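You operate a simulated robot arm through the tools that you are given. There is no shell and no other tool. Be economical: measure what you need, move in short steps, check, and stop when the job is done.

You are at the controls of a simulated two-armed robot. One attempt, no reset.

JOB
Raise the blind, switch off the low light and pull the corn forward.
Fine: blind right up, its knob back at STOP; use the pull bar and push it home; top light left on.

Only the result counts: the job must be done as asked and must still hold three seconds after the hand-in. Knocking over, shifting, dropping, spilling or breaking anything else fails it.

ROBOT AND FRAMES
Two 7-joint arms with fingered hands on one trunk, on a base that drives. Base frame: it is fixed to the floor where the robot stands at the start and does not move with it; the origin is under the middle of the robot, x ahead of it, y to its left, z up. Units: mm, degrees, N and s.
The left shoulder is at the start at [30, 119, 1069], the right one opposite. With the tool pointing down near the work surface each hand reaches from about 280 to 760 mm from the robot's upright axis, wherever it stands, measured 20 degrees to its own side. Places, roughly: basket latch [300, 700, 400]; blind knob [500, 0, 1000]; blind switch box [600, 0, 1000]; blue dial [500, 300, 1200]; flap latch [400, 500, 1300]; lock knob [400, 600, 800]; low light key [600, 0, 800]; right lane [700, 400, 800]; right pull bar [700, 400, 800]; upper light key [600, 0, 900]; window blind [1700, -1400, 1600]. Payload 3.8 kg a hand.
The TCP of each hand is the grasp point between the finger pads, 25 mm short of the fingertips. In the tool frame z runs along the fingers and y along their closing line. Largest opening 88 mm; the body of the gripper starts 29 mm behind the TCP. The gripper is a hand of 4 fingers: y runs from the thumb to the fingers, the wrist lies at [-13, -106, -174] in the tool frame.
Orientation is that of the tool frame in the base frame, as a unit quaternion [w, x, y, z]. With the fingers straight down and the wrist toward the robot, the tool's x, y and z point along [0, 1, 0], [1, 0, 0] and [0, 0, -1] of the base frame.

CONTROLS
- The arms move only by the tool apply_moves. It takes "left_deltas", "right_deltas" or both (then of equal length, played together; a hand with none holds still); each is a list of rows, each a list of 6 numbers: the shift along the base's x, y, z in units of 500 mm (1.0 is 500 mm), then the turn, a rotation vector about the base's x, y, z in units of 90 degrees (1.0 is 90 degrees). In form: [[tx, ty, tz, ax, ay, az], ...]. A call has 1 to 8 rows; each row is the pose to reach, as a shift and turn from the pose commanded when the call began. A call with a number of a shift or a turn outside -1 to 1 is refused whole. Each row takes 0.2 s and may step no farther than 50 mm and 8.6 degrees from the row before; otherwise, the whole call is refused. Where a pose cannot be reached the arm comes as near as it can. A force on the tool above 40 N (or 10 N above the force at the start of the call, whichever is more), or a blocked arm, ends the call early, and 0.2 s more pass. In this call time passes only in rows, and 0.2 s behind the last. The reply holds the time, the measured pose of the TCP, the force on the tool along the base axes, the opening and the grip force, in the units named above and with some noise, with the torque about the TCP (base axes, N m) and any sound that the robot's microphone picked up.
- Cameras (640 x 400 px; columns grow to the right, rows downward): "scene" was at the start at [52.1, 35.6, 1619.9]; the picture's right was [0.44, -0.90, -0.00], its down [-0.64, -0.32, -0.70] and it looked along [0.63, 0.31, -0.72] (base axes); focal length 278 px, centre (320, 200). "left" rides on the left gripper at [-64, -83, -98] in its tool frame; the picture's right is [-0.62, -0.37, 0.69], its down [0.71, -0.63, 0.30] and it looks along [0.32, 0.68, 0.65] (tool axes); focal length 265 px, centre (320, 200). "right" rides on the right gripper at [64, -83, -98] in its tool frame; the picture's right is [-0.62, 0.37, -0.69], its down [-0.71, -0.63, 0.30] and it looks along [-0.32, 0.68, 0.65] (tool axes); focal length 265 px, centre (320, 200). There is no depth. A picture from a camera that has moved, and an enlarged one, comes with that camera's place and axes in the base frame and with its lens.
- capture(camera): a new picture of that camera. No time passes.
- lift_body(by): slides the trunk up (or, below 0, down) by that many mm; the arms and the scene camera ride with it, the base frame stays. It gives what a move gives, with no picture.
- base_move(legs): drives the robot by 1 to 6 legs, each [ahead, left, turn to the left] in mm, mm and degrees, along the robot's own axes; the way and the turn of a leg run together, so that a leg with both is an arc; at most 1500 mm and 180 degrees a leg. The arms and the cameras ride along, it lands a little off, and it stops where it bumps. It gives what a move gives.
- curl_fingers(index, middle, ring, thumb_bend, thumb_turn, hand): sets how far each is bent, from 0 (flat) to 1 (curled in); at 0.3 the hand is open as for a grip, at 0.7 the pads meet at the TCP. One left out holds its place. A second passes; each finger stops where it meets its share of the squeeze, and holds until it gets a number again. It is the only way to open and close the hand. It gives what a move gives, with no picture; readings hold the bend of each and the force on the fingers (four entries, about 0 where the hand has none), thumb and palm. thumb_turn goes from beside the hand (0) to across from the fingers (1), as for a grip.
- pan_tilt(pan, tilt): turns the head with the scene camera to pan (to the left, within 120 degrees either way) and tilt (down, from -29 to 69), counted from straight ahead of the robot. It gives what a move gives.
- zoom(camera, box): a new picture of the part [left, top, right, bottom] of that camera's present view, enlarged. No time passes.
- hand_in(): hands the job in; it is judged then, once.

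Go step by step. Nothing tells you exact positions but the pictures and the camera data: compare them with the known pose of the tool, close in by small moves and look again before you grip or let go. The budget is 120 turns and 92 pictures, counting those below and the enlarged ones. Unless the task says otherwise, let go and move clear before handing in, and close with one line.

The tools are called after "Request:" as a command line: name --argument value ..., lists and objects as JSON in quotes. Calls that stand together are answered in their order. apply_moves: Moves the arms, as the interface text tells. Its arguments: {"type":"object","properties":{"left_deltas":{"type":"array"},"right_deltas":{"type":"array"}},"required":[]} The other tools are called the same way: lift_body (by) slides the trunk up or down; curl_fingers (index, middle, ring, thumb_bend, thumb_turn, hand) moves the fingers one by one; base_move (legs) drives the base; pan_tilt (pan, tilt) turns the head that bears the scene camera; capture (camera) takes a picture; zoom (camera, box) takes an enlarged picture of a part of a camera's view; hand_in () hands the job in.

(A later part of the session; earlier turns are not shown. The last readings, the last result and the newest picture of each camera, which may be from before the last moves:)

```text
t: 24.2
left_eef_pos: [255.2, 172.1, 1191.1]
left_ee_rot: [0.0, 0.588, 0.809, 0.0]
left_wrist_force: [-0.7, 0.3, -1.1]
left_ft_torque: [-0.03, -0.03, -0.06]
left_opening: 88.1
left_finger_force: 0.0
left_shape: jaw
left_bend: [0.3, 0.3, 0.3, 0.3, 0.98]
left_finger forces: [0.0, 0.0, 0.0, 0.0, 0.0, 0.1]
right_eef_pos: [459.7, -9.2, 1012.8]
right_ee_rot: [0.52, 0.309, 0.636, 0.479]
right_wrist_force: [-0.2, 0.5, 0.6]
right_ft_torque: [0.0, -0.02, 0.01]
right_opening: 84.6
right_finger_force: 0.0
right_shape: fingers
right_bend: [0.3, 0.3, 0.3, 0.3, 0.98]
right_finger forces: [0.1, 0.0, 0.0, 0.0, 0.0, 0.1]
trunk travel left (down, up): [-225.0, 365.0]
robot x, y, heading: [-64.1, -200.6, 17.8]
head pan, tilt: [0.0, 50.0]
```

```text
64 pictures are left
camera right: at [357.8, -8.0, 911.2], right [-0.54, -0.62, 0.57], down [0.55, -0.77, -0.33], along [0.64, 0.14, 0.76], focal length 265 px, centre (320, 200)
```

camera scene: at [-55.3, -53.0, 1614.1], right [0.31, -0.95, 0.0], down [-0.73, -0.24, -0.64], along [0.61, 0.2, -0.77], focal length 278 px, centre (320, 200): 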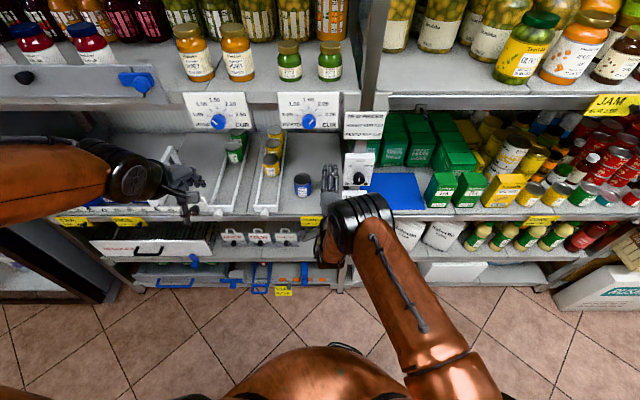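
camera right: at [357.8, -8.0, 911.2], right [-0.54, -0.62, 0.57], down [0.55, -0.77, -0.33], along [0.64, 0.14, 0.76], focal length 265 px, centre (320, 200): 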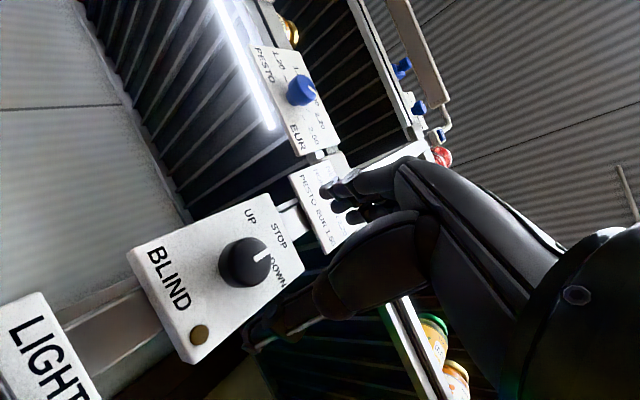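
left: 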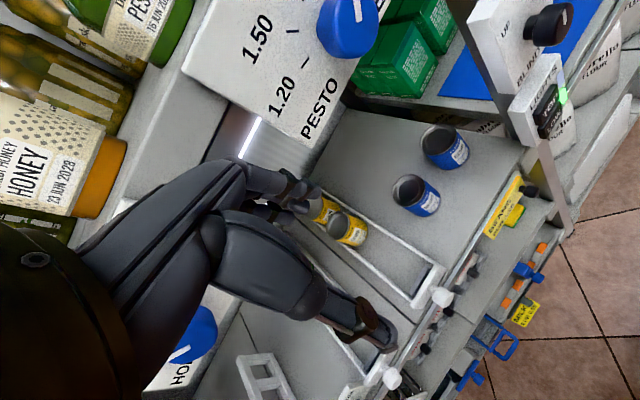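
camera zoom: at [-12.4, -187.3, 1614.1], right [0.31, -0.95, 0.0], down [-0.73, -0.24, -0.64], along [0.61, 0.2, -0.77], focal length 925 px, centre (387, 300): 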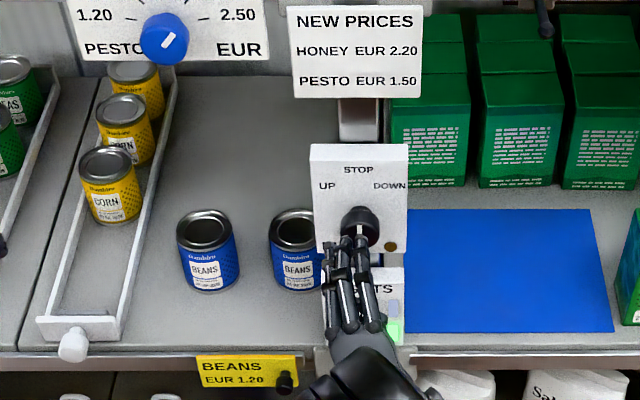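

The alignment now agrees between both cameras. I'll advance onto the knob and grip at this roll.

Request:
apply_moves --right_deltas '[[0.04, 0.013, 0.01, 0, 0, 0], [0.08, 0.026, 0.01, 0, 0, 0], [0.122, 0.0405, 0.01, 0, 0, 0]]'

Request:
curl_fingers --hand "right" --index 0.75 --middle 0.75 --ring 0.75 --thumb_bend 0.75

Request:
capture --camera "right"

```text
t: 25.0
left_eef_pos: [256.5, 171.9, 1190.3]
left_ee_rot: [0.0, 0.589, 0.808, 0.0]
left_wrist_force: [-0.3, 0.3, 0.0]
left_ft_torque: [0.0, 0.02, -0.01]
left_opening: 87.7
left_finger_force: 0.1
left_shape: jaw
left_bend: [0.3, 0.3, 0.3, 0.3, 0.98]
left_finger forces: [0.0, 0.0, 0.0, 0.0, 0.0, 0.1]
right_eef_pos: [520.5, 11.7, 1016.4]
right_ee_rot: [0.521, 0.311, 0.635, 0.478]
right_wrist_force: [0.1, -0.6, 0.0]
right_ft_torque: [-0.04, -0.02, 0.01]
right_opening: 84.4
right_finger_force: 0.1
right_shape: fingers
right_bend: [0.3, 0.3, 0.3, 0.3, 0.98]
right_finger forces: [0.1, 0.1, 0.0, 0.1, 0.0, 0.0]
trunk travel left (down, up): [-225.0, 365.0]
robot x, y, heading: [-66.0, -206.9, 17.9]
head pan, tilt: [0.0, 50.0]
```

```text
t: 26.0
left_eef_pos: [255.8, 172.1, 1191.0]
left_ee_rot: [0.0, 0.588, 0.809, 0.0]
left_wrist_force: [0.3, 0.0, 0.2]
left_ft_torque: [0.01, 0.01, 0.01]
left_opening: 87.7
left_finger_force: 0.0
left_shape: jaw
left_bend: [0.3, 0.3, 0.3, 0.3, 0.98]
left_finger forces: [0.0, 0.0, 0.1, 0.0, 0.0, 0.0]
right_eef_pos: [520.5, 12.0, 1017.7]
right_ee_rot: [0.521, 0.309, 0.634, 0.48]
right_wrist_force: [5.3, 0.9, 10.1]
right_ft_torque: [0.04, -0.07, 0.0]
right_opening: 26.4
right_finger_force: 16.6
right_shape: fingers
right_bend: [0.57, 0.62, 0.75, 0.57, 0.96]
right_finger forces: [9.8, 10.7, 1.0, 0.1, 11.9, 0.0]
trunk travel left (down, up): [-225.0, 365.0]
robot x, y, heading: [-64.3, -204.7, 17.9]
head pan, tilt: [0.0, 50.0]
```

```text
63 pictures are left
camera right: at [418.4, 12.9, 916.0], right [-0.54, -0.62, 0.57], down [0.55, -0.77, -0.33], along [0.64, 0.14, 0.76], focal length 265 px, centre (320, 200)
```

right: 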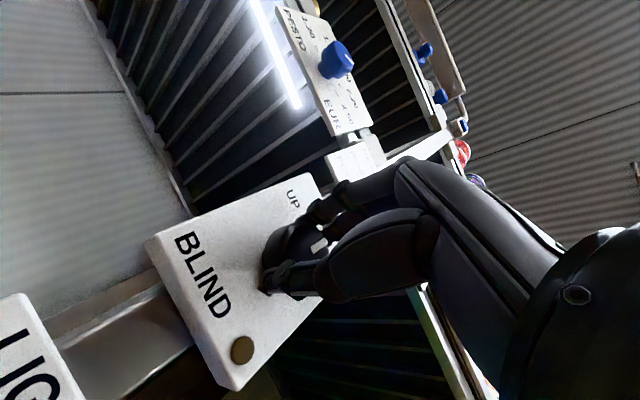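

The grip is firmer this time, with two fingers and the thumb at about 10 N each. I'll turn toward UP.

Request:
apply_moves --right_deltas '[[0, 0, 0, -0.0793, -0.0258, 0], [0, 0, 0, -0.1585, -0.0515, 0], [0, 0, 0, -0.2378, -0.0773, 0], [0, 0, 0, -0.317, -0.103, 0], [0, 0, 0, -0.3963, -0.1288, 0], [0, 0, 0, -0.4755, -0.1545, 0]]'

Request:
capture --camera "right"

Request:
zoom --camera "scene" --box '[260, 130, 350, 220]'

```text
t: 27.4
left_eef_pos: [254.8, 173.7, 1190.0]
left_ee_rot: [0.001, 0.588, 0.809, -0.001]
left_wrist_force: [0.1, -0.6, 0.5]
left_ft_torque: [0.02, 0.05, 0.02]
left_opening: 87.6
left_finger_force: 0.1
left_shape: jaw
left_bend: [0.3, 0.3, 0.3, 0.3, 0.98]
left_finger forces: [0.1, 0.0, 0.0, 0.0, 0.0, 0.0]
right_eef_pos: [520.4, 14.1, 1016.2]
right_ee_rot: [0.669, 0.04, 0.7, 0.247]
right_wrist_force: [1.6, 7.9, 2.9]
right_ft_torque: [-0.04, -0.03, 0.05]
right_opening: 26.3
right_finger_force: 15.7
right_shape: fingers
right_bend: [0.57, 0.62, 0.75, 0.58, 0.95]
right_finger forces: [10.5, 9.0, 0.0, 0.1, 12.2, 0.1]
trunk travel left (down, up): [-225.0, 365.0]
robot x, y, heading: [-69.2, -206.4, 17.8]
head pan, tilt: [0.0, 50.0]
```

```text
62 pictures are left
camera right: at [442.8, -63.0, 922.6], right [-0.7, -0.12, 0.7], down [0.54, -0.74, 0.41], along [0.47, 0.67, 0.58], focal length 265 px, centre (320, 200)
```

right: 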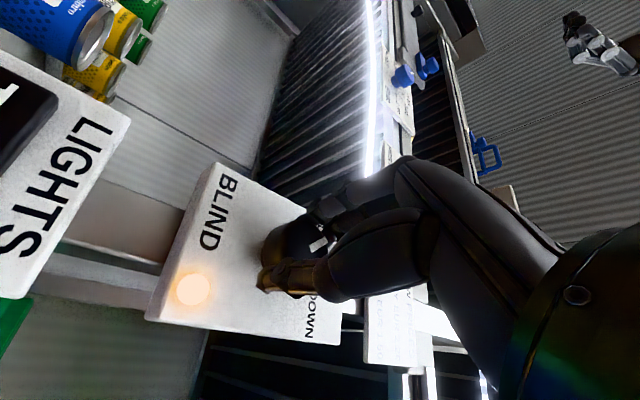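

```text
4.44 times, centred on (305, 175) of scene
camera zoom: at [-12.5, -185.0, 1614.0], right [0.31, -0.95, 0.0], down [-0.73, -0.24, -0.64], along [0.61, 0.2, -0.77], focal length 1233 px, centre (387, 311)
```

zoom: 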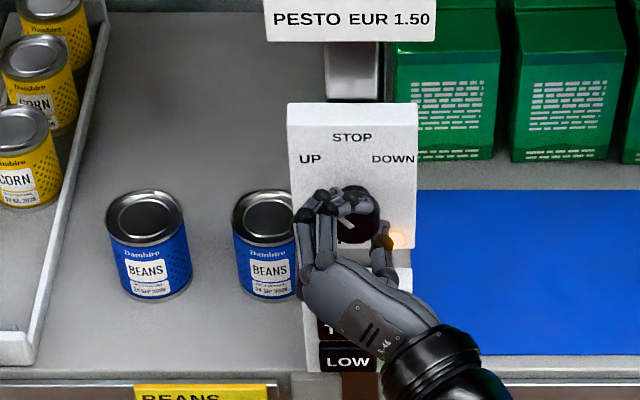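

The knob turned and the amber lamp is on, so the blind drive is running. I'll look at the window blind.

Request:
pan_tilt --pan -53 --tilt 0

Request:
capture --camera "scene"

```text
t: 28.6
left_eef_pos: [254.2, 174.1, 1189.5]
left_ee_rot: [0.001, 0.589, 0.808, -0.001]
left_wrist_force: [-0.8, -0.5, 0.2]
left_ft_torque: [0.04, -0.01, 0.04]
left_opening: 87.7
left_finger_force: 0.0
left_shape: jaw
left_bend: [0.3, 0.3, 0.3, 0.3, 0.98]
left_finger forces: [0.1, 0.0, 0.0, 0.0, 0.0, 0.0]
right_eef_pos: [519.9, 13.2, 1017.4]
right_ee_rot: [0.668, 0.041, 0.7, 0.248]
right_wrist_force: [0.0, 8.4, 0.9]
right_ft_torque: [-0.03, 0.03, 0.12]
right_opening: 27.0
right_finger_force: 15.9
right_shape: fingers
right_bend: [0.56, 0.62, 0.75, 0.58, 0.95]
right_finger forces: [10.9, 8.4, 0.0, 0.0, 11.9, 0.1]
trunk travel left (down, up): [-225.0, 365.0]
robot x, y, heading: [-70.0, -206.7, 18.0]
head pan, tilt: [-53.0, 0.0]
```

```text
60 pictures are left
camera scene: at [-12.1, -260.3, 1691.9], right [-0.57, -0.82, 0.0], down [0.0, 0.0, -1.0], along [0.82, -0.57, 0.0], focal length 278 px, centre (320, 200)
```

scene: 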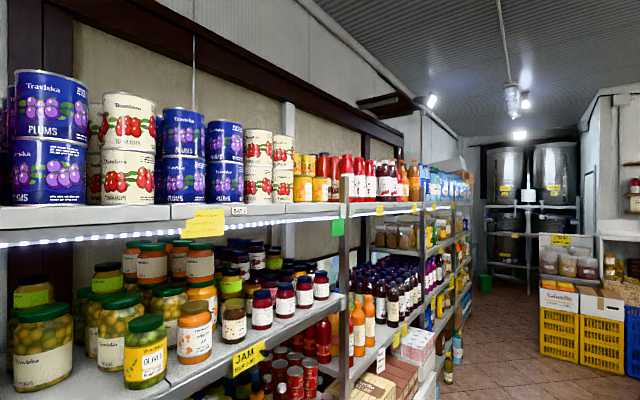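

Request:
zoom --camera "scene" --box '[20, 10, 460, 285]'

Request:
apply_moves --right_deltas '[[0, 0, 0, 0, 0, 0], [0, 0, 0, 0, 0, 0], [0, 0, 0, 0, 0, 0], [0, 0, 0, 0, 0, 0], [0, 0, 0, 0, 0, 0], [0, 0, 0, 0, 0, 0], [0, 0, 0, 0, 0, 0], [0, 0, 0, 0, 0, 0]]'

Request:
zoom --camera "scene" --box '[20, 10, 460, 285]'

```text
1.45 times, centred on (240, 148) of scene
camera zoom: at [-12.1, -260.3, 1691.9], right [-0.57, -0.82, 0.0], down [0.0, 0.0, -1.0], along [0.82, -0.57, 0.0], focal length 404 px, centre (436, 276)
```

zoom: 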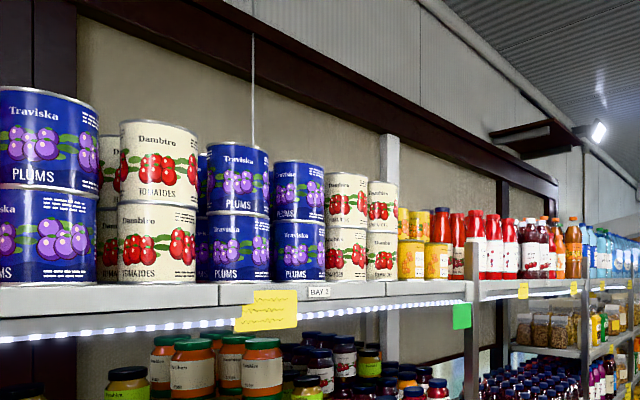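

```text
t: 30.4
left_eef_pos: [254.7, 172.1, 1190.8]
left_ee_rot: [0.001, 0.588, 0.809, 0.0]
left_wrist_force: [0.3, 0.0, -0.1]
left_ft_torque: [0.03, 0.02, -0.01]
left_opening: 87.8
left_finger_force: 0.1
left_shape: jaw
left_bend: [0.3, 0.3, 0.3, 0.3, 0.98]
left_finger forces: [0.0, 0.0, 0.1, 0.1, 0.1, 0.1]
right_eef_pos: [521.7, 14.3, 1017.3]
right_ee_rot: [0.669, 0.039, 0.7, 0.248]
right_wrist_force: [0.3, 8.5, 1.0]
right_ft_torque: [0.01, 0.05, 0.13]
right_opening: 26.6
right_finger_force: 15.7
right_shape: fingers
right_bend: [0.56, 0.62, 0.75, 0.58, 0.95]
right_finger forces: [10.8, 8.4, 0.0, 0.0, 11.9, 0.0]
trunk travel left (down, up): [-225.0, 365.0]
robot x, y, heading: [-67.8, -204.9, 17.8]
head pan, tilt: [-53.0, 0.0]
```

```text
1.45 times, centred on (240, 148) of scene
camera zoom: at [-12.2, -260.4, 1692.0], right [-0.57, -0.82, 0.0], down [0.0, 0.0, -1.0], along [0.82, -0.57, 0.0], focal length 404 px, centre (436, 276)
```

zoom: 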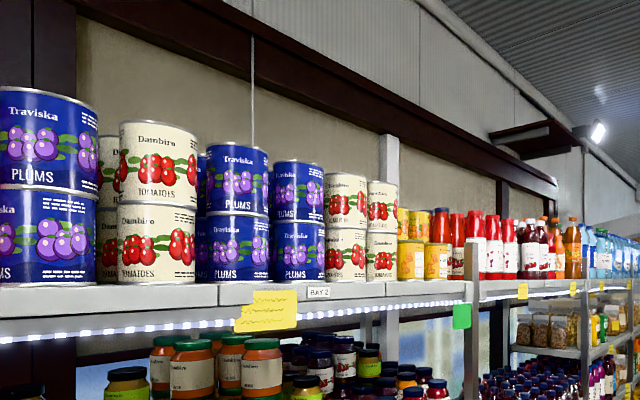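

The blind is rising, with sky showing beneath it. I'll hold here and keep waiting.

Request:
apply_moves --right_deltas '[[0, 0, 0, 0, 0, 0], [0, 0, 0, 0, 0, 0], [0, 0, 0, 0, 0, 0], [0, 0, 0, 0, 0, 0], [0, 0, 0, 0, 0, 0], [0, 0, 0, 0, 0, 0], [0, 0, 0, 0, 0, 0], [0, 0, 0, 0, 0, 0]]'

Request:
apply_moves --right_deltas '[[0, 0, 0, 0, 0, 0], [0, 0, 0, 0, 0, 0], [0, 0, 0, 0, 0, 0], [0, 0, 0, 0, 0, 0], [0, 0, 0, 0, 0, 0], [0, 0, 0, 0, 0, 0], [0, 0, 0, 0, 0, 0], [0, 0, 0, 0, 0, 0]]'

Request:
apply_moves --right_deltas '[[0, 0, 0, 0, 0, 0], [0, 0, 0, 0, 0, 0], [0, 0, 0, 0, 0, 0], [0, 0, 0, 0, 0, 0], [0, 0, 0, 0, 0, 0], [0, 0, 0, 0, 0, 0], [0, 0, 0, 0, 0, 0], [0, 0, 0, 0, 0, 0]]'

Request:
zoom --camera "scene" --box '[20, 10, 460, 285]'

```text
t: 32.2
left_eef_pos: [255.9, 174.5, 1190.8]
left_ee_rot: [0.0, 0.589, 0.808, 0.0]
left_wrist_force: [0.0, -0.7, -0.5]
left_ft_torque: [0.01, -0.03, 0.0]
left_opening: 87.5
left_finger_force: 0.1
left_shape: jaw
left_bend: [0.3, 0.3, 0.3, 0.3, 0.98]
left_finger forces: [0.0, 0.0, 0.1, 0.1, 0.1, 0.0]
right_eef_pos: [521.2, 13.9, 1016.7]
right_ee_rot: [0.668, 0.04, 0.7, 0.248]
right_wrist_force: [-0.1, 9.1, 0.8]
right_ft_torque: [0.03, 0.03, 0.14]
right_opening: 26.7
right_finger_force: 15.7
right_shape: fingers
right_bend: [0.56, 0.62, 0.75, 0.58, 0.95]
right_finger forces: [10.8, 8.4, 0.0, 0.0, 11.9, 0.0]
trunk travel left (down, up): [-225.0, 365.0]
robot x, y, heading: [-66.1, -203.9, 18.1]
head pan, tilt: [-53.0, 0.0]
```

```text
t: 34.0
left_eef_pos: [254.8, 173.7, 1189.7]
left_ee_rot: [0.0, 0.588, 0.809, 0.0]
left_wrist_force: [0.1, 0.6, 0.1]
left_ft_torque: [0.04, 0.0, 0.01]
left_opening: 87.7
left_finger_force: 0.1
left_shape: jaw
left_bend: [0.3, 0.3, 0.3, 0.3, 0.98]
left_finger forces: [0.0, 0.0, 0.0, 0.0, 0.1, 0.0]
right_eef_pos: [520.6, 13.7, 1017.4]
right_ee_rot: [0.669, 0.039, 0.7, 0.248]
right_wrist_force: [-0.4, 8.4, 1.4]
right_ft_torque: [-0.03, 0.02, 0.12]
right_opening: 26.8
right_finger_force: 15.9
right_shape: fingers
right_bend: [0.56, 0.62, 0.75, 0.58, 0.95]
right_finger forces: [10.9, 8.4, 0.0, 0.0, 11.9, 0.0]
trunk travel left (down, up): [-225.0, 365.0]
robot x, y, heading: [-67.5, -203.3, 17.6]
head pan, tilt: [-53.0, 0.0]
```

```text
t: 35.8
left_eef_pos: [255.3, 174.4, 1189.4]
left_ee_rot: [0.001, 0.589, 0.808, -0.001]
left_wrist_force: [1.1, -0.6, -0.3]
left_ft_torque: [0.02, 0.0, -0.02]
left_opening: 87.7
left_finger_force: 0.1
left_shape: jaw
left_bend: [0.3, 0.3, 0.3, 0.3, 0.98]
left_finger forces: [0.0, 0.1, 0.0, 0.0, 0.0, 0.1]
right_eef_pos: [520.1, 13.1, 1017.7]
right_ee_rot: [0.669, 0.04, 0.7, 0.248]
right_wrist_force: [0.2, 9.6, 0.4]
right_ft_torque: [0.02, 0.03, 0.12]
right_opening: 26.6
right_finger_force: 15.9
right_shape: fingers
right_bend: [0.56, 0.62, 0.75, 0.58, 0.95]
right_finger forces: [11.0, 8.5, 0.0, 0.0, 11.8, 0.0]
trunk travel left (down, up): [-225.0, 365.0]
robot x, y, heading: [-67.3, -205.5, 17.9]
head pan, tilt: [-53.0, 0.0]
```

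```text
1.45 times, centred on (240, 148) of scene
camera zoom: at [-12.2, -260.4, 1692.0], right [-0.57, -0.82, 0.0], down [0.0, 0.0, -1.0], along [0.82, -0.57, 0.0], focal length 404 px, centre (436, 276)
```

zoom: 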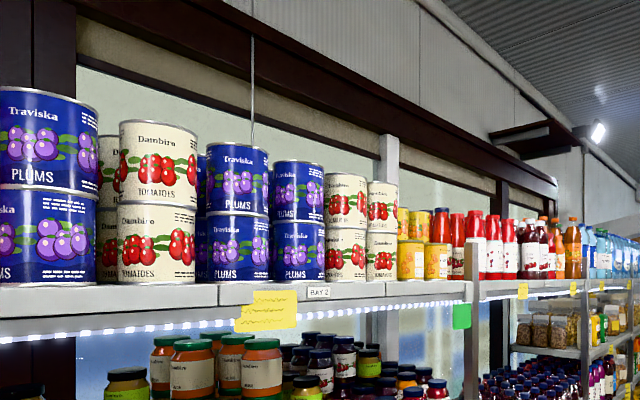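

It's almost up. I'll wait a little longer.

Request:
apply_moves --right_deltas '[[0, 0, 0, 0, 0, 0], [0, 0, 0, 0, 0, 0], [0, 0, 0, 0, 0, 0], [0, 0, 0, 0, 0, 0], [0, 0, 0, 0, 0, 0], [0, 0, 0, 0, 0, 0], [0, 0, 0, 0, 0, 0], [0, 0, 0, 0, 0, 0]]'

Request:
zoom --camera "scene" --box '[20, 10, 460, 285]'

Request:
apply_moves --right_deltas '[[0, 0, 0, 0, 0, 0], [0, 0, 0, 0, 0, 0], [0, 0, 0, 0, 0, 0], [0, 0, 0, 0, 0, 0], [0, 0, 0, 0, 0, 0], [0, 0, 0, 0, 0, 0], [0, 0, 0, 0, 0, 0], [0, 0, 0, 0, 0, 0]]'

Request:
zoom --camera "scene" --box '[20, 10, 460, 285]'

Request:
zoom --camera "right" --box '[140, 140, 440, 400]'

```text
t: 37.6
left_eef_pos: [254.1, 173.8, 1191.0]
left_ee_rot: [0.001, 0.588, 0.809, -0.001]
left_wrist_force: [0.2, 0.7, 0.3]
left_ft_torque: [-0.01, -0.01, 0.01]
left_opening: 87.9
left_finger_force: 0.0
left_shape: jaw
left_bend: [0.3, 0.3, 0.3, 0.3, 0.98]
left_finger forces: [0.0, 0.0, 0.1, 0.1, 0.0, 0.0]
right_eef_pos: [520.4, 13.4, 1017.1]
right_ee_rot: [0.668, 0.039, 0.7, 0.248]
right_wrist_force: [-0.6, 8.2, 0.9]
right_ft_torque: [-0.01, 0.05, 0.08]
right_opening: 26.8
right_finger_force: 15.8
right_shape: fingers
right_bend: [0.56, 0.62, 0.75, 0.58, 0.95]
right_finger forces: [10.9, 8.5, 0.0, 0.0, 11.9, 0.0]
trunk travel left (down, up): [-225.0, 365.0]
robot x, y, heading: [-64.8, -205.5, 17.8]
head pan, tilt: [-53.0, 0.0]
```

```text
1.45 times, centred on (240, 148) of scene
camera zoom: at [-12.2, -260.4, 1692.0], right [-0.57, -0.82, 0.0], down [0.0, 0.0, -1.0], along [0.82, -0.57, 0.0], focal length 404 px, centre (436, 276)
```

zoom: 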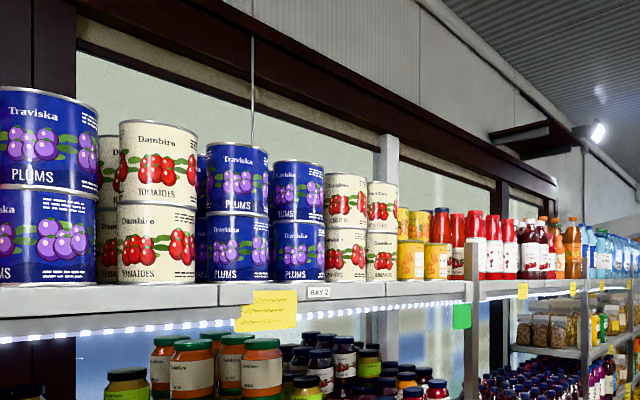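

```text
t: 39.4
left_eef_pos: [255.1, 173.6, 1189.5]
left_ee_rot: [0.0, 0.588, 0.809, -0.001]
left_wrist_force: [-0.3, -0.5, 0.3]
left_ft_torque: [0.02, 0.0, -0.02]
left_opening: 87.7
left_finger_force: 0.0
left_shape: jaw
left_bend: [0.3, 0.3, 0.3, 0.3, 0.98]
left_finger forces: [0.1, 0.0, 0.0, 0.0, 0.1, 0.0]
right_eef_pos: [520.2, 14.3, 1017.0]
right_ee_rot: [0.669, 0.039, 0.7, 0.247]
right_wrist_force: [-0.8, 7.9, 1.1]
right_ft_torque: [-0.05, 0.02, 0.08]
right_opening: 26.7
right_finger_force: 15.5
right_shape: fingers
right_bend: [0.56, 0.62, 0.75, 0.58, 0.95]
right_finger forces: [10.9, 8.5, 0.0, 0.0, 11.8, 0.1]
trunk travel left (down, up): [-225.0, 365.0]
robot x, y, heading: [-67.9, -204.4, 17.7]
head pan, tilt: [-53.0, 0.0]
```

```text
1.45 times, centred on (240, 148) of scene
camera zoom: at [-12.2, -260.4, 1692.0], right [-0.57, -0.82, 0.0], down [0.0, 0.0, -1.0], along [0.82, -0.57, 0.0], focal length 404 px, centre (436, 276)
```

zoom: 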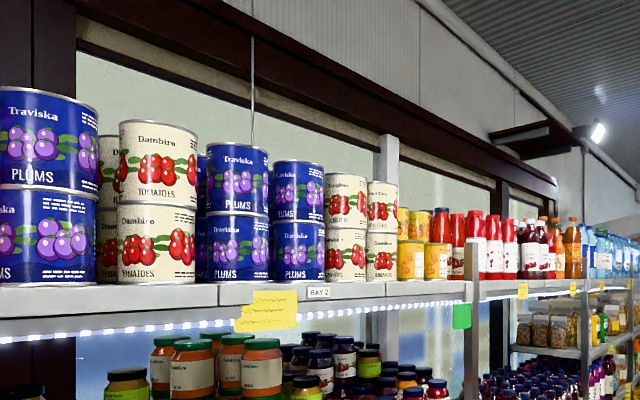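

```text
1.54 times, centred on (290, 270) of right
camera zoom: at [443.0, -63.0, 922.9], right [-0.7, -0.12, 0.7], down [0.54, -0.74, 0.41], along [0.47, 0.66, 0.58], focal length 408 px, centre (366, 92)
```

zoom: 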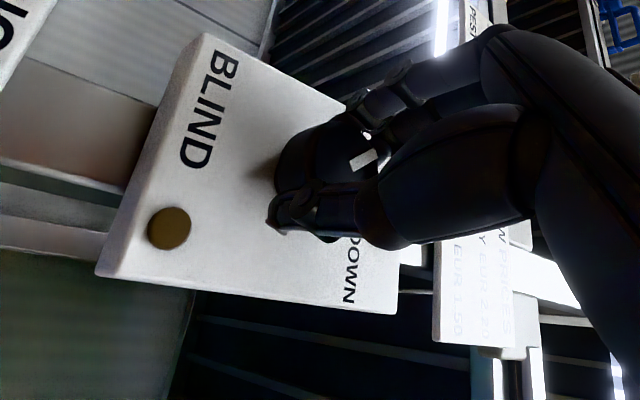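

The blind has stopped at the top and the motor lamp is off. I'll turn the knob back to STOP by the same angle.

Request:
apply_moves --right_deltas '[[0, 0, 0, 0.0793, 0.0258, 0], [0, 0, 0, 0.1585, 0.0515, 0], [0, 0, 0, 0.2378, 0.0773, 0], [0, 0, 0, 0.317, 0.103, 0], [0, 0, 0, 0.3963, 0.1288, 0], [0, 0, 0, 0.4755, 0.1545, 0]]'

Request:
pan_tilt --pan 0 --tilt 50

Request:
zoom --camera "scene" --box '[260, 130, 350, 220]'

```text
t: 40.8
left_eef_pos: [255.6, 172.0, 1190.4]
left_ee_rot: [0.0, 0.589, 0.808, 0.0]
left_wrist_force: [0.5, 0.4, 0.0]
left_ft_torque: [-0.02, 0.0, 0.0]
left_opening: 87.8
left_finger_force: 0.1
left_shape: jaw
left_bend: [0.3, 0.3, 0.3, 0.3, 0.98]
left_finger forces: [0.0, 0.0, 0.0, 0.0, 0.1, 0.0]
right_eef_pos: [520.9, 11.4, 1018.6]
right_ee_rot: [0.521, 0.309, 0.636, 0.478]
right_wrist_force: [3.2, 0.1, 5.5]
right_ft_torque: [-0.03, -0.03, 0.02]
right_opening: 26.5
right_finger_force: 16.6
right_shape: fingers
right_bend: [0.56, 0.62, 0.75, 0.58, 0.95]
right_finger forces: [9.2, 10.3, 0.2, 0.1, 13.7, 0.0]
trunk travel left (down, up): [-225.0, 365.0]
robot x, y, heading: [-66.4, -201.8, 17.9]
head pan, tilt: [-53.0, 0.0]
```

```text
t: 42.0
left_eef_pos: [255.8, 172.6, 1190.1]
left_ee_rot: [0.0, 0.588, 0.809, 0.0]
left_wrist_force: [0.1, -0.2, 0.6]
left_ft_torque: [-0.01, 0.01, -0.02]
left_opening: 87.6
left_finger_force: 0.0
left_shape: jaw
left_bend: [0.3, 0.3, 0.3, 0.3, 0.98]
left_finger forces: [0.0, 0.1, 0.0, 0.0, 0.1, 0.0]
right_eef_pos: [520.6, 12.4, 1018.3]
right_ee_rot: [0.521, 0.309, 0.636, 0.478]
right_wrist_force: [5.2, -2.1, 5.8]
right_ft_torque: [-0.01, -0.03, -0.07]
right_opening: 26.6
right_finger_force: 16.9
right_shape: fingers
right_bend: [0.56, 0.62, 0.75, 0.58, 0.96]
right_finger forces: [8.4, 11.0, 0.4, 0.0, 13.7, 0.1]
trunk travel left (down, up): [-225.0, 365.0]
robot x, y, heading: [-66.7, -203.8, 17.9]
head pan, tilt: [0.0, 50.0]
```

```text
4.44 times, centred on (305, 175) of scene
camera zoom: at [-12.2, -187.2, 1614.1], right [0.31, -0.95, 0.0], down [-0.73, -0.24, -0.64], along [0.61, 0.2, -0.77], focal length 1233 px, centre (387, 311)
```

zoom: 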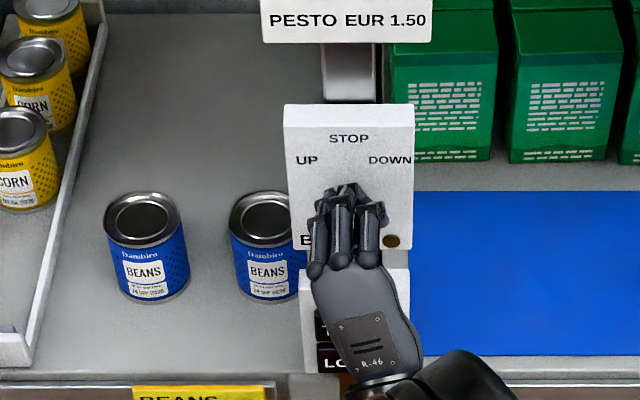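

I'll release, back off and check the knob mark.

Request:
curl_fingers --hand "right" --index 0.3 --middle 0.3 --ring 0.3 --thumb_bend 0.3

Request:
apply_moves --right_deltas '[[-0.067, -0.022, 0, 0, 0, 0], [-0.134, -0.044, 0, 0, 0, 0], [-0.2, -0.065, 0, -0.05, -0.016, 0]]'

Request:
capture --camera "right"

Request:
zoom --camera "scene" --box '[260, 130, 350, 220]'

```text
t: 43.0
left_eef_pos: [255.6, 172.8, 1189.4]
left_ee_rot: [0.0, 0.588, 0.809, 0.0]
left_wrist_force: [-0.8, -0.8, -0.1]
left_ft_torque: [-0.02, 0.04, 0.03]
left_opening: 87.5
left_finger_force: 0.1
left_shape: jaw
left_bend: [0.3, 0.3, 0.3, 0.3, 0.98]
left_finger forces: [0.0, 0.1, 0.0, 0.0, 0.1, 0.1]
right_eef_pos: [520.0, 12.3, 1018.0]
right_ee_rot: [0.52, 0.311, 0.635, 0.479]
right_wrist_force: [-0.1, -0.9, -0.4]
right_ft_torque: [-0.01, 0.01, 0.03]
right_opening: 84.5
right_finger_force: 0.1
right_shape: fingers
right_bend: [0.3, 0.3, 0.3, 0.3, 0.97]
right_finger forces: [0.0, 0.0, 0.0, 0.0, 0.1, 0.0]
trunk travel left (down, up): [-225.0, 365.0]
robot x, y, heading: [-66.5, -207.1, 17.8]
head pan, tilt: [0.0, 50.0]
```

```text
t: 43.8
left_eef_pos: [253.9, 172.6, 1190.6]
left_ee_rot: [-0.001, 0.589, 0.808, -0.001]
left_wrist_force: [-0.4, -0.6, 0.8]
left_ft_torque: [0.0, 0.0, 0.0]
left_opening: 87.8
left_finger_force: 0.0
left_shape: jaw
left_bend: [0.3, 0.3, 0.3, 0.3, 0.98]
left_finger forces: [0.1, 0.0, 0.0, 0.0, 0.0, 0.0]
right_eef_pos: [422.2, -14.2, 1019.5]
right_ee_rot: [0.541, 0.284, 0.647, 0.457]
right_wrist_force: [0.1, 0.4, -0.5]
right_ft_torque: [-0.04, -0.01, 0.0]
right_opening: 84.2
right_finger_force: 0.1
right_shape: fingers
right_bend: [0.3, 0.3, 0.3, 0.3, 0.97]
right_finger forces: [0.0, 0.1, 0.1, 0.0, 0.1, 0.1]
right hand out of reach, approached as far as the arm can: row 3
trunk travel left (down, up): [-225.0, 365.0]
robot x, y, heading: [-66.3, -205.5, 18.0]
head pan, tilt: [0.0, 50.0]
```

```text
52 pictures are left
camera right: at [322.8, -22.3, 914.9], right [-0.55, -0.57, 0.6], down [0.55, -0.8, -0.25], along [0.62, 0.2, 0.76], focal length 265 px, centre (320, 200)
```

right: 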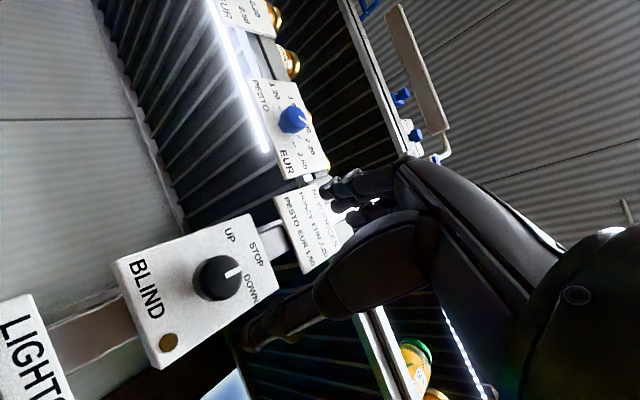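

```text
4.44 times, centred on (305, 175) of scene
camera zoom: at [-13.7, -186.3, 1614.1], right [0.31, -0.95, 0.0], down [-0.73, -0.24, -0.64], along [0.61, 0.2, -0.77], focal length 1233 px, centre (387, 311)
```

zoom: 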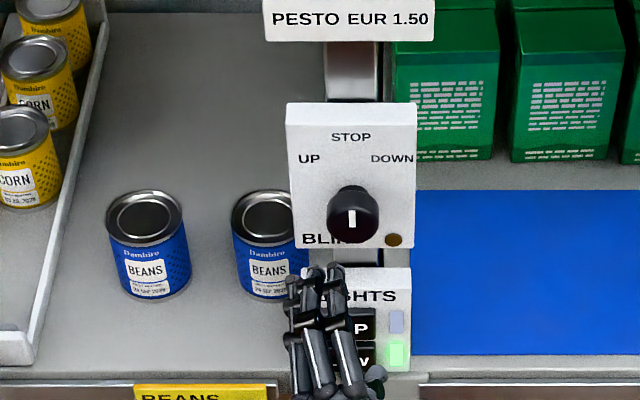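

The blind is up, the knob is back at STOP and the lamp is off. For the LOW key I'll make a pressing tip from the middle finger and thumb, and lower the trunk so the arm keeps the same shape.

Request:
curl_fingers --hand "right" --index 1.0 --middle 0.68 --ring 1.0 --thumb_bend 0.68

Request:
lift_body --by -175

Request:
capture --camera "right"

Request:
zoom --camera "scene" --box '[220, 90, 380, 240]'

```text
t: 44.8
left_eef_pos: [255.2, 173.2, 1189.4]
left_ee_rot: [0.0, 0.588, 0.809, 0.0]
left_wrist_force: [0.5, -0.3, 0.1]
left_ft_torque: [0.0, 0.01, -0.01]
left_opening: 87.8
left_finger_force: 0.1
left_shape: jaw
left_bend: [0.3, 0.3, 0.3, 0.3, 0.98]
left_finger forces: [0.0, 0.0, 0.1, 0.1, 0.1, 0.0]
right_eef_pos: [423.6, -14.9, 1018.3]
right_ee_rot: [0.541, 0.284, 0.647, 0.457]
right_wrist_force: [-0.4, 1.1, -0.1]
right_ft_torque: [0.01, 0.0, 0.01]
right_opening: 37.0
right_finger_force: 0.0
right_shape: fingers
right_bend: [1.0, 0.68, 1.0, 0.68, 0.97]
right_finger forces: [0.0, 0.1, 0.1, 0.0, 0.0, 0.1]
trunk travel left (down, up): [-225.0, 365.0]
robot x, y, heading: [-69.9, -202.7, 17.9]
head pan, tilt: [0.0, 50.0]
```

```text
t: 46.8
left_eef_pos: [255.7, 172.5, 1014.7]
left_ee_rot: [0.0, 0.588, 0.809, -0.001]
left_wrist_force: [0.3, 0.2, -0.6]
left_ft_torque: [0.01, 0.02, 0.01]
left_opening: 87.9
left_finger_force: 0.0
left_shape: jaw
left_bend: [0.3, 0.3, 0.3, 0.3, 0.98]
left_finger forces: [0.0, 0.0, 0.0, 0.1, 0.0, 0.0]
right_eef_pos: [423.9, -15.6, 843.0]
right_ee_rot: [0.541, 0.283, 0.647, 0.456]
right_wrist_force: [-0.6, -0.6, 0.6]
right_ft_torque: [-0.03, -0.02, 0.0]
right_opening: 37.4
right_finger_force: 0.0
right_shape: fingers
right_bend: [1.0, 0.68, 1.0, 0.68, 0.97]
right_finger forces: [0.0, 0.1, 0.1, 0.0, 0.1, 0.0]
trunk travel left (down, up): [-50.0, 540.0]
robot x, y, heading: [-67.8, -205.8, 17.7]
head pan, tilt: [0.0, 50.0]
```

```text
50 pictures are left
camera right: at [323.6, -22.3, 739.7], right [-0.55, -0.57, 0.6], down [0.55, -0.79, -0.25], along [0.62, 0.2, 0.76], focal length 265 px, centre (320, 200)
```

right: 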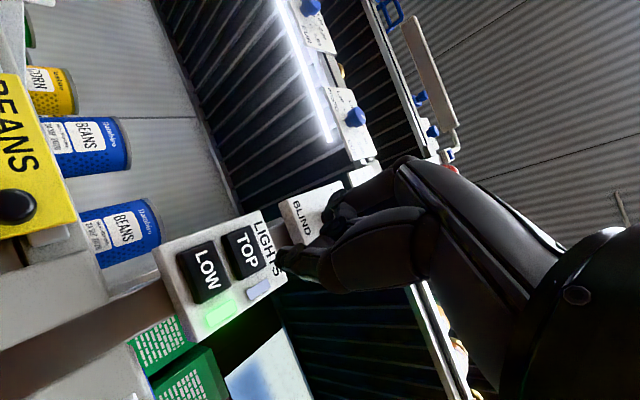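

```text
2.67 times, centred on (300, 165) of scene
camera zoom: at [-12.7, -186.7, 1439.2], right [0.31, -0.95, 0.0], down [-0.73, -0.24, -0.64], along [0.61, 0.2, -0.77], focal length 740 px, centre (373, 293)
```

zoom: 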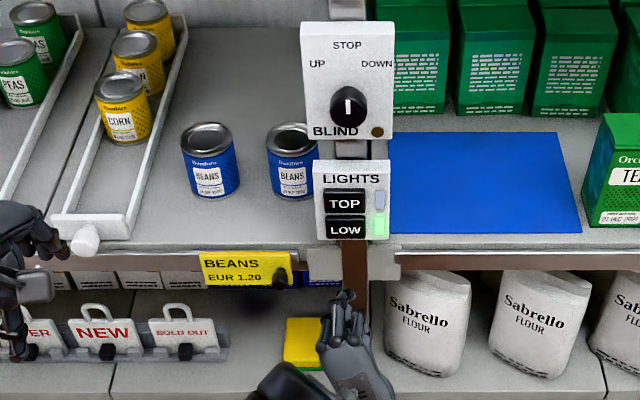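

The LOW key is at about [541, 27, 837] and TOP is near z 877. I'll move the pressing tip to roughly 30 mm in front of LOW.

Request:
apply_moves --right_deltas '[[0.043, 0.017, -0.007, 0, 0, 0], [0.086, 0.034, -0.014, 0, 0, 0], [0.128, 0.05, -0.014, 0, 0, 0]]'

Request:
capture --camera "right"

Request:
zoom --camera "scene" --box '[270, 110, 350, 190]'

```text
t: 47.6
left_eef_pos: [255.7, 172.0, 1015.0]
left_ee_rot: [0.0, 0.588, 0.809, 0.0]
left_wrist_force: [-0.8, -0.8, -0.9]
left_ft_torque: [-0.02, 0.0, 0.03]
left_opening: 87.4
left_finger_force: 0.0
left_shape: jaw
left_bend: [0.3, 0.3, 0.3, 0.3, 0.98]
left_finger forces: [0.1, 0.1, 0.0, 0.0, 0.0, 0.0]
right_eef_pos: [489.0, 10.8, 835.9]
right_ee_rot: [0.541, 0.283, 0.647, 0.456]
right_wrist_force: [0.0, -1.1, 0.5]
right_ft_torque: [-0.02, 0.0, 0.0]
right_opening: 37.4
right_finger_force: 0.0
right_shape: fingers
right_bend: [1.0, 0.68, 1.0, 0.68, 0.97]
right_finger forces: [0.1, 0.1, 0.0, 0.1, 0.1, 0.0]
trunk travel left (down, up): [-50.0, 540.0]
robot x, y, heading: [-65.1, -203.2, 17.9]
head pan, tilt: [0.0, 50.0]
```

```text
48 pictures are left
camera right: at [389.1, 2.7, 731.7], right [-0.55, -0.57, 0.6], down [0.55, -0.8, -0.25], along [0.62, 0.2, 0.76], focal length 265 px, centre (320, 200)
```

right: 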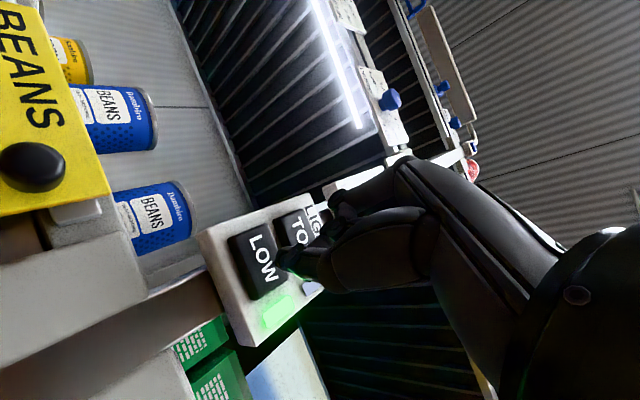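

```text
5.00 times, centred on (310, 150) of scene
camera zoom: at [-12.3, -186.7, 1439.1], right [0.31, -0.95, 0.0], down [-0.73, -0.24, -0.64], along [0.61, 0.2, -0.77], focal length 1387 px, centre (370, 450)
```

zoom: 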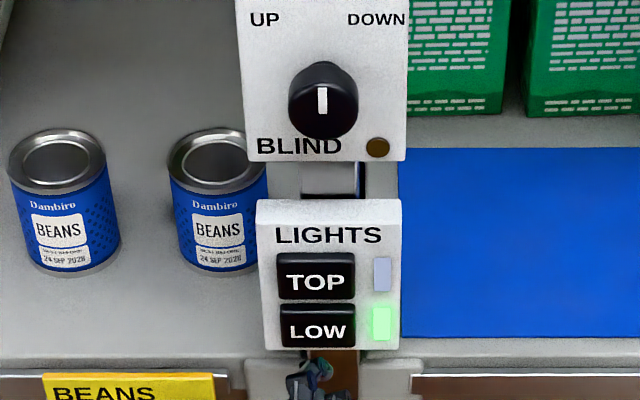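

Request:
zoom --camera "right" --box '[200, 160, 420, 320]'

```text
2.50 times, centred on (310, 240) of right
camera zoom: at [389.1, 2.7, 731.7], right [-0.55, -0.57, 0.6], down [0.55, -0.8, -0.25], along [0.62, 0.2, 0.76], focal length 664 px, centre (345, 100)
```

zoom: 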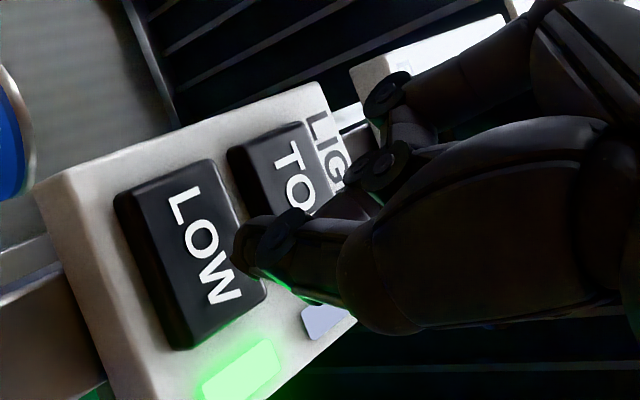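

The thumb is the foremost tip. I'll curl the middle finger away as well so only the thumb presses, then approach.

Request:
curl_fingers --hand "right" --middle 1.0

Request:
apply_moves --right_deltas '[[0.0, 0.0, 0.008, 0, 0, 0], [0.036, 0.012, 0.008, 0, 0, 0]]'

Request:
zoom --camera "right" --box '[200, 160, 420, 320]'

Request:
zoom --camera "scene" --box '[270, 110, 350, 190]'

```text
t: 48.6
left_eef_pos: [255.7, 171.9, 1015.1]
left_ee_rot: [0.0, 0.589, 0.808, 0.0]
left_wrist_force: [0.1, 0.4, 1.1]
left_ft_torque: [0.02, 0.03, 0.0]
left_opening: 87.5
left_finger_force: 0.0
left_shape: jaw
left_bend: [0.3, 0.3, 0.3, 0.3, 0.98]
left_finger forces: [0.0, 0.0, 0.0, 0.1, 0.0, 0.0]
right_eef_pos: [489.3, 10.4, 834.9]
right_ee_rot: [0.541, 0.284, 0.647, 0.457]
right_wrist_force: [0.2, -0.2, -0.7]
right_ft_torque: [0.0, 0.0, -0.02]
right_opening: 37.1
right_finger_force: 0.1
right_shape: fingers
right_bend: [1.0, 1.0, 1.0, 0.68, 0.97]
right_finger forces: [0.1, 0.1, 0.1, 0.0, 0.0, 0.0]
trunk travel left (down, up): [-50.0, 540.0]
robot x, y, heading: [-65.6, -205.4, 18.1]
head pan, tilt: [0.0, 50.0]
```

```text
t: 49.2
left_eef_pos: [255.6, 172.1, 1014.7]
left_ee_rot: [-0.001, 0.589, 0.808, 0.0]
left_wrist_force: [-0.2, 0.3, 0.2]
left_ft_torque: [0.0, -0.04, 0.01]
left_opening: 87.8
left_finger_force: 0.0
left_shape: jaw
left_bend: [0.3, 0.3, 0.3, 0.3, 0.98]
left_finger forces: [0.1, 0.0, 0.0, 0.0, 0.1, 0.0]
right_eef_pos: [507.9, 15.8, 839.6]
right_ee_rot: [0.541, 0.284, 0.647, 0.455]
right_wrist_force: [-0.3, 0.4, 1.0]
right_ft_torque: [0.01, 0.02, 0.02]
right_opening: 37.0
right_finger_force: 0.0
right_shape: fingers
right_bend: [1.0, 1.0, 1.0, 0.68, 0.97]
right_finger forces: [0.0, 0.0, 0.1, 0.1, 0.0, 0.1]
trunk travel left (down, up): [-50.0, 540.0]
robot x, y, heading: [-69.7, -200.5, 18.0]
head pan, tilt: [0.0, 50.0]
```

```text
2.50 times, centred on (310, 240) of right
camera zoom: at [406.8, 7.9, 735.3], right [-0.55, -0.57, 0.6], down [0.55, -0.8, -0.25], along [0.62, 0.2, 0.76], focal length 664 px, centre (345, 100)
```

zoom: 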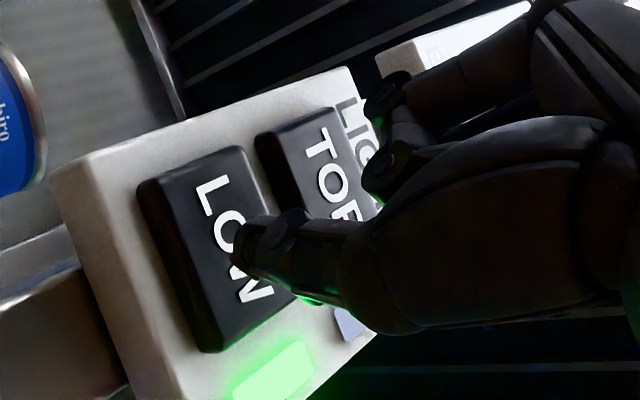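

```text
5.00 times, centred on (310, 150) of scene
camera zoom: at [-12.2, -186.7, 1439.1], right [0.31, -0.95, 0.0], down [-0.73, -0.24, -0.64], along [0.61, 0.2, -0.77], focal length 1387 px, centre (370, 450)
```

zoom: 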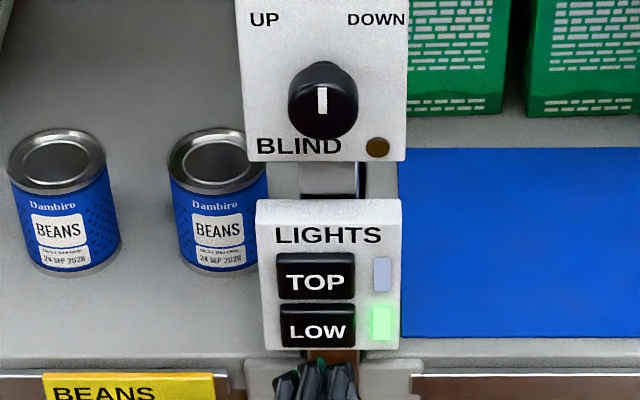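

The thumb is lined up on LOW, so I'll press in small steps.

Request:
apply_moves --right_deltas '[[0.01, 0.003, -0.002, 0, 0, 0], [0.02, 0.0065, -0.004, 0, 0, 0]]'

Request:
zoom --camera "right" --box '[200, 160, 420, 320]'

```text
t: 49.8
left_eef_pos: [255.4, 172.8, 1014.5]
left_ee_rot: [0.0, 0.588, 0.809, 0.0]
left_wrist_force: [0.3, 0.1, -0.2]
left_ft_torque: [0.01, 0.0, -0.04]
left_opening: 87.8
left_finger_force: 0.1
left_shape: jaw
left_bend: [0.3, 0.3, 0.3, 0.3, 0.98]
left_finger forces: [0.0, 0.1, 0.1, 0.0, 0.0, 0.0]
right_eef_pos: [516.5, 19.1, 836.9]
right_ee_rot: [0.542, 0.284, 0.647, 0.455]
right_wrist_force: [0.0, -0.3, 0.5]
right_ft_torque: [-0.02, -0.01, 0.01]
right_opening: 37.1
right_finger_force: 0.0
right_shape: fingers
right_bend: [1.0, 1.0, 1.0, 0.68, 0.97]
right_finger forces: [0.1, 0.1, 0.1, 0.0, 0.0, 0.0]
trunk travel left (down, up): [-50.0, 540.0]
robot x, y, heading: [-67.2, -206.4, 18.0]
head pan, tilt: [0.0, 50.0]
```

```text
2.50 times, centred on (310, 240) of right
camera zoom: at [416.0, 11.5, 734.0], right [-0.55, -0.57, 0.6], down [0.55, -0.8, -0.25], along [0.62, 0.2, 0.76], focal length 664 px, centre (345, 100)
```

zoom: 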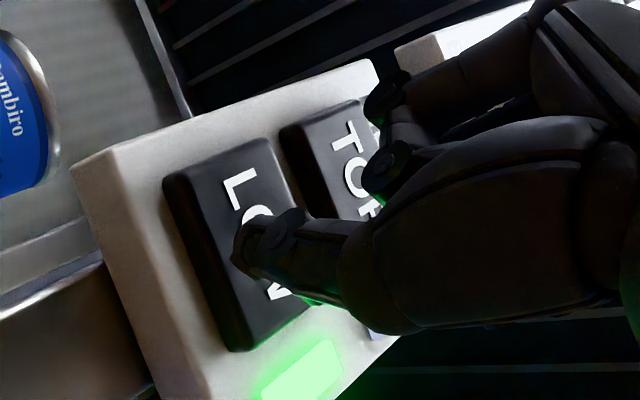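

No contact yet, so I'll continue.

Request:
apply_moves --right_deltas '[[0.008, 0.0026, 0, 0, 0, 0], [0.015, 0.005, 0, 0, 0, 0]]'

Request:
zoom --camera "right" --box '[200, 160, 420, 320]'

```text
t: 50.4
left_eef_pos: [254.0, 172.7, 1014.7]
left_ee_rot: [-0.001, 0.588, 0.809, 0.0]
left_wrist_force: [0.1, 0.8, 0.5]
left_ft_torque: [-0.01, 0.02, 0.01]
left_opening: 87.7
left_finger_force: 0.0
left_shape: jaw
left_bend: [0.3, 0.3, 0.3, 0.3, 0.98]
left_finger forces: [0.0, 0.0, 0.1, 0.1, 0.0, 0.0]
right_eef_pos: [524.1, 22.2, 838.5]
right_ee_rot: [0.541, 0.284, 0.647, 0.456]
right_wrist_force: [-1.0, -0.4, -0.6]
right_ft_torque: [-0.01, 0.02, 0.0]
right_opening: 37.3
right_finger_force: 0.6
right_shape: fingers
right_bend: [1.0, 1.0, 1.0, 0.68, 0.98]
right_finger forces: [0.1, 0.0, 0.1, 0.1, 1.2, 0.1]
trunk travel left (down, up): [-50.0, 540.0]
robot x, y, heading: [-70.0, -202.7, 17.9]
head pan, tilt: [0.0, 50.0]
heard: click
```

```text
2.50 times, centred on (310, 240) of right
camera zoom: at [423.7, 14.5, 734.1], right [-0.55, -0.57, 0.6], down [0.55, -0.8, -0.25], along [0.62, 0.2, 0.76], focal length 664 px, centre (345, 100)
```

zoom: 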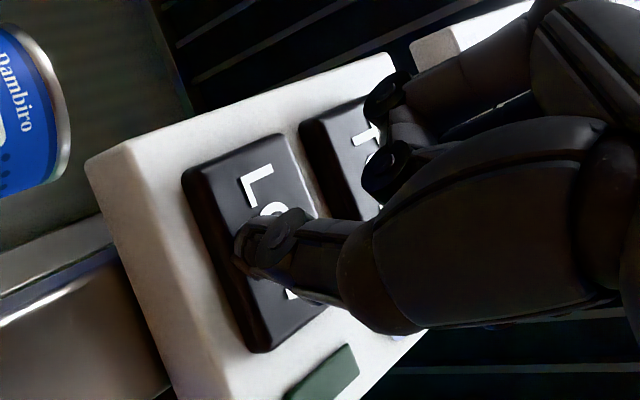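

A click, and the LOW lamp went dark. I'll back straight off and check.

Request:
apply_moves --right_deltas '[[-0.06, -0.02, 0, 0, 0, 0], [-0.13, -0.043, 0, 0, 0, 0], [-0.19, -0.062, 0, 0, 0, 0]]'

Request:
capture --camera "scene"

Request:
capture --camera "right"

Request:
zoom --camera "scene" --box '[270, 110, 350, 190]'

```text
t: 51.2
left_eef_pos: [253.7, 173.2, 1015.2]
left_ee_rot: [0.0, 0.589, 0.808, -0.001]
left_wrist_force: [0.3, 0.7, 0.0]
left_ft_torque: [0.02, -0.03, -0.01]
left_opening: 87.5
left_finger_force: 0.0
left_shape: jaw
left_bend: [0.3, 0.3, 0.3, 0.3, 0.98]
left_finger forces: [0.0, 0.0, 0.0, 0.0, 0.0, 0.0]
right_eef_pos: [427.5, -7.3, 838.1]
right_ee_rot: [0.542, 0.284, 0.647, 0.456]
right_wrist_force: [0.2, 0.2, 0.3]
right_ft_torque: [-0.01, -0.01, -0.01]
right_opening: 37.2
right_finger_force: 0.2
right_shape: fingers
right_bend: [1.0, 1.0, 1.0, 0.68, 0.98]
right_finger forces: [0.0, 0.0, 0.0, 0.1, 0.0, 0.0]
trunk travel left (down, up): [-50.0, 540.0]
robot x, y, heading: [-68.5, -205.9, 18.0]
head pan, tilt: [0.0, 50.0]
```

```text
41 pictures are left
camera scene: at [-13.5, -186.2, 1439.1], right [0.31, -0.95, 0.0], down [-0.73, -0.24, -0.64], along [0.61, 0.2, -0.77], focal length 278 px, centre (320, 200)
```

scene: 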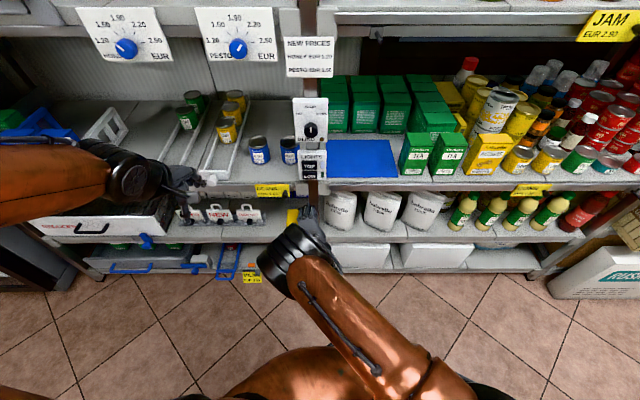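

```text
40 pictures are left
camera right: at [327.5, -15.1, 734.6], right [-0.55, -0.57, 0.6], down [0.55, -0.79, -0.25], along [0.62, 0.2, 0.76], focal length 265 px, centre (320, 200)
```

right: 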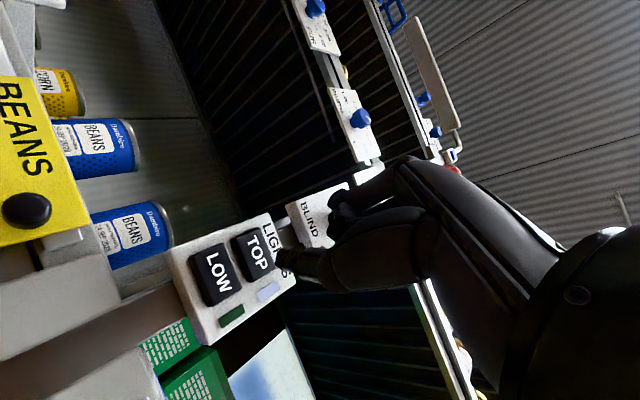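

```text
5.00 times, centred on (310, 150) of scene
camera zoom: at [-13.5, -186.2, 1439.1], right [0.31, -0.95, 0.0], down [-0.73, -0.24, -0.64], along [0.61, 0.2, -0.77], focal length 1387 px, centre (370, 450)
```

zoom: 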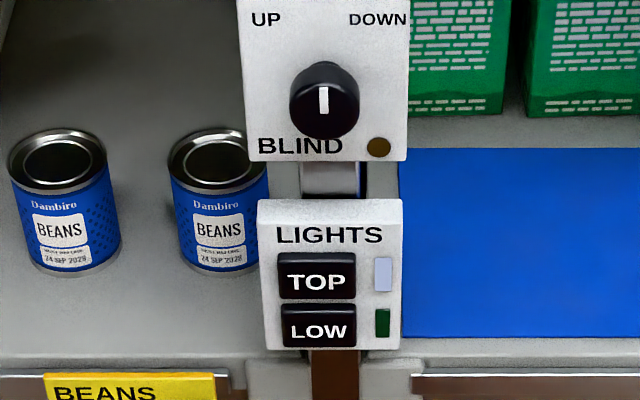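

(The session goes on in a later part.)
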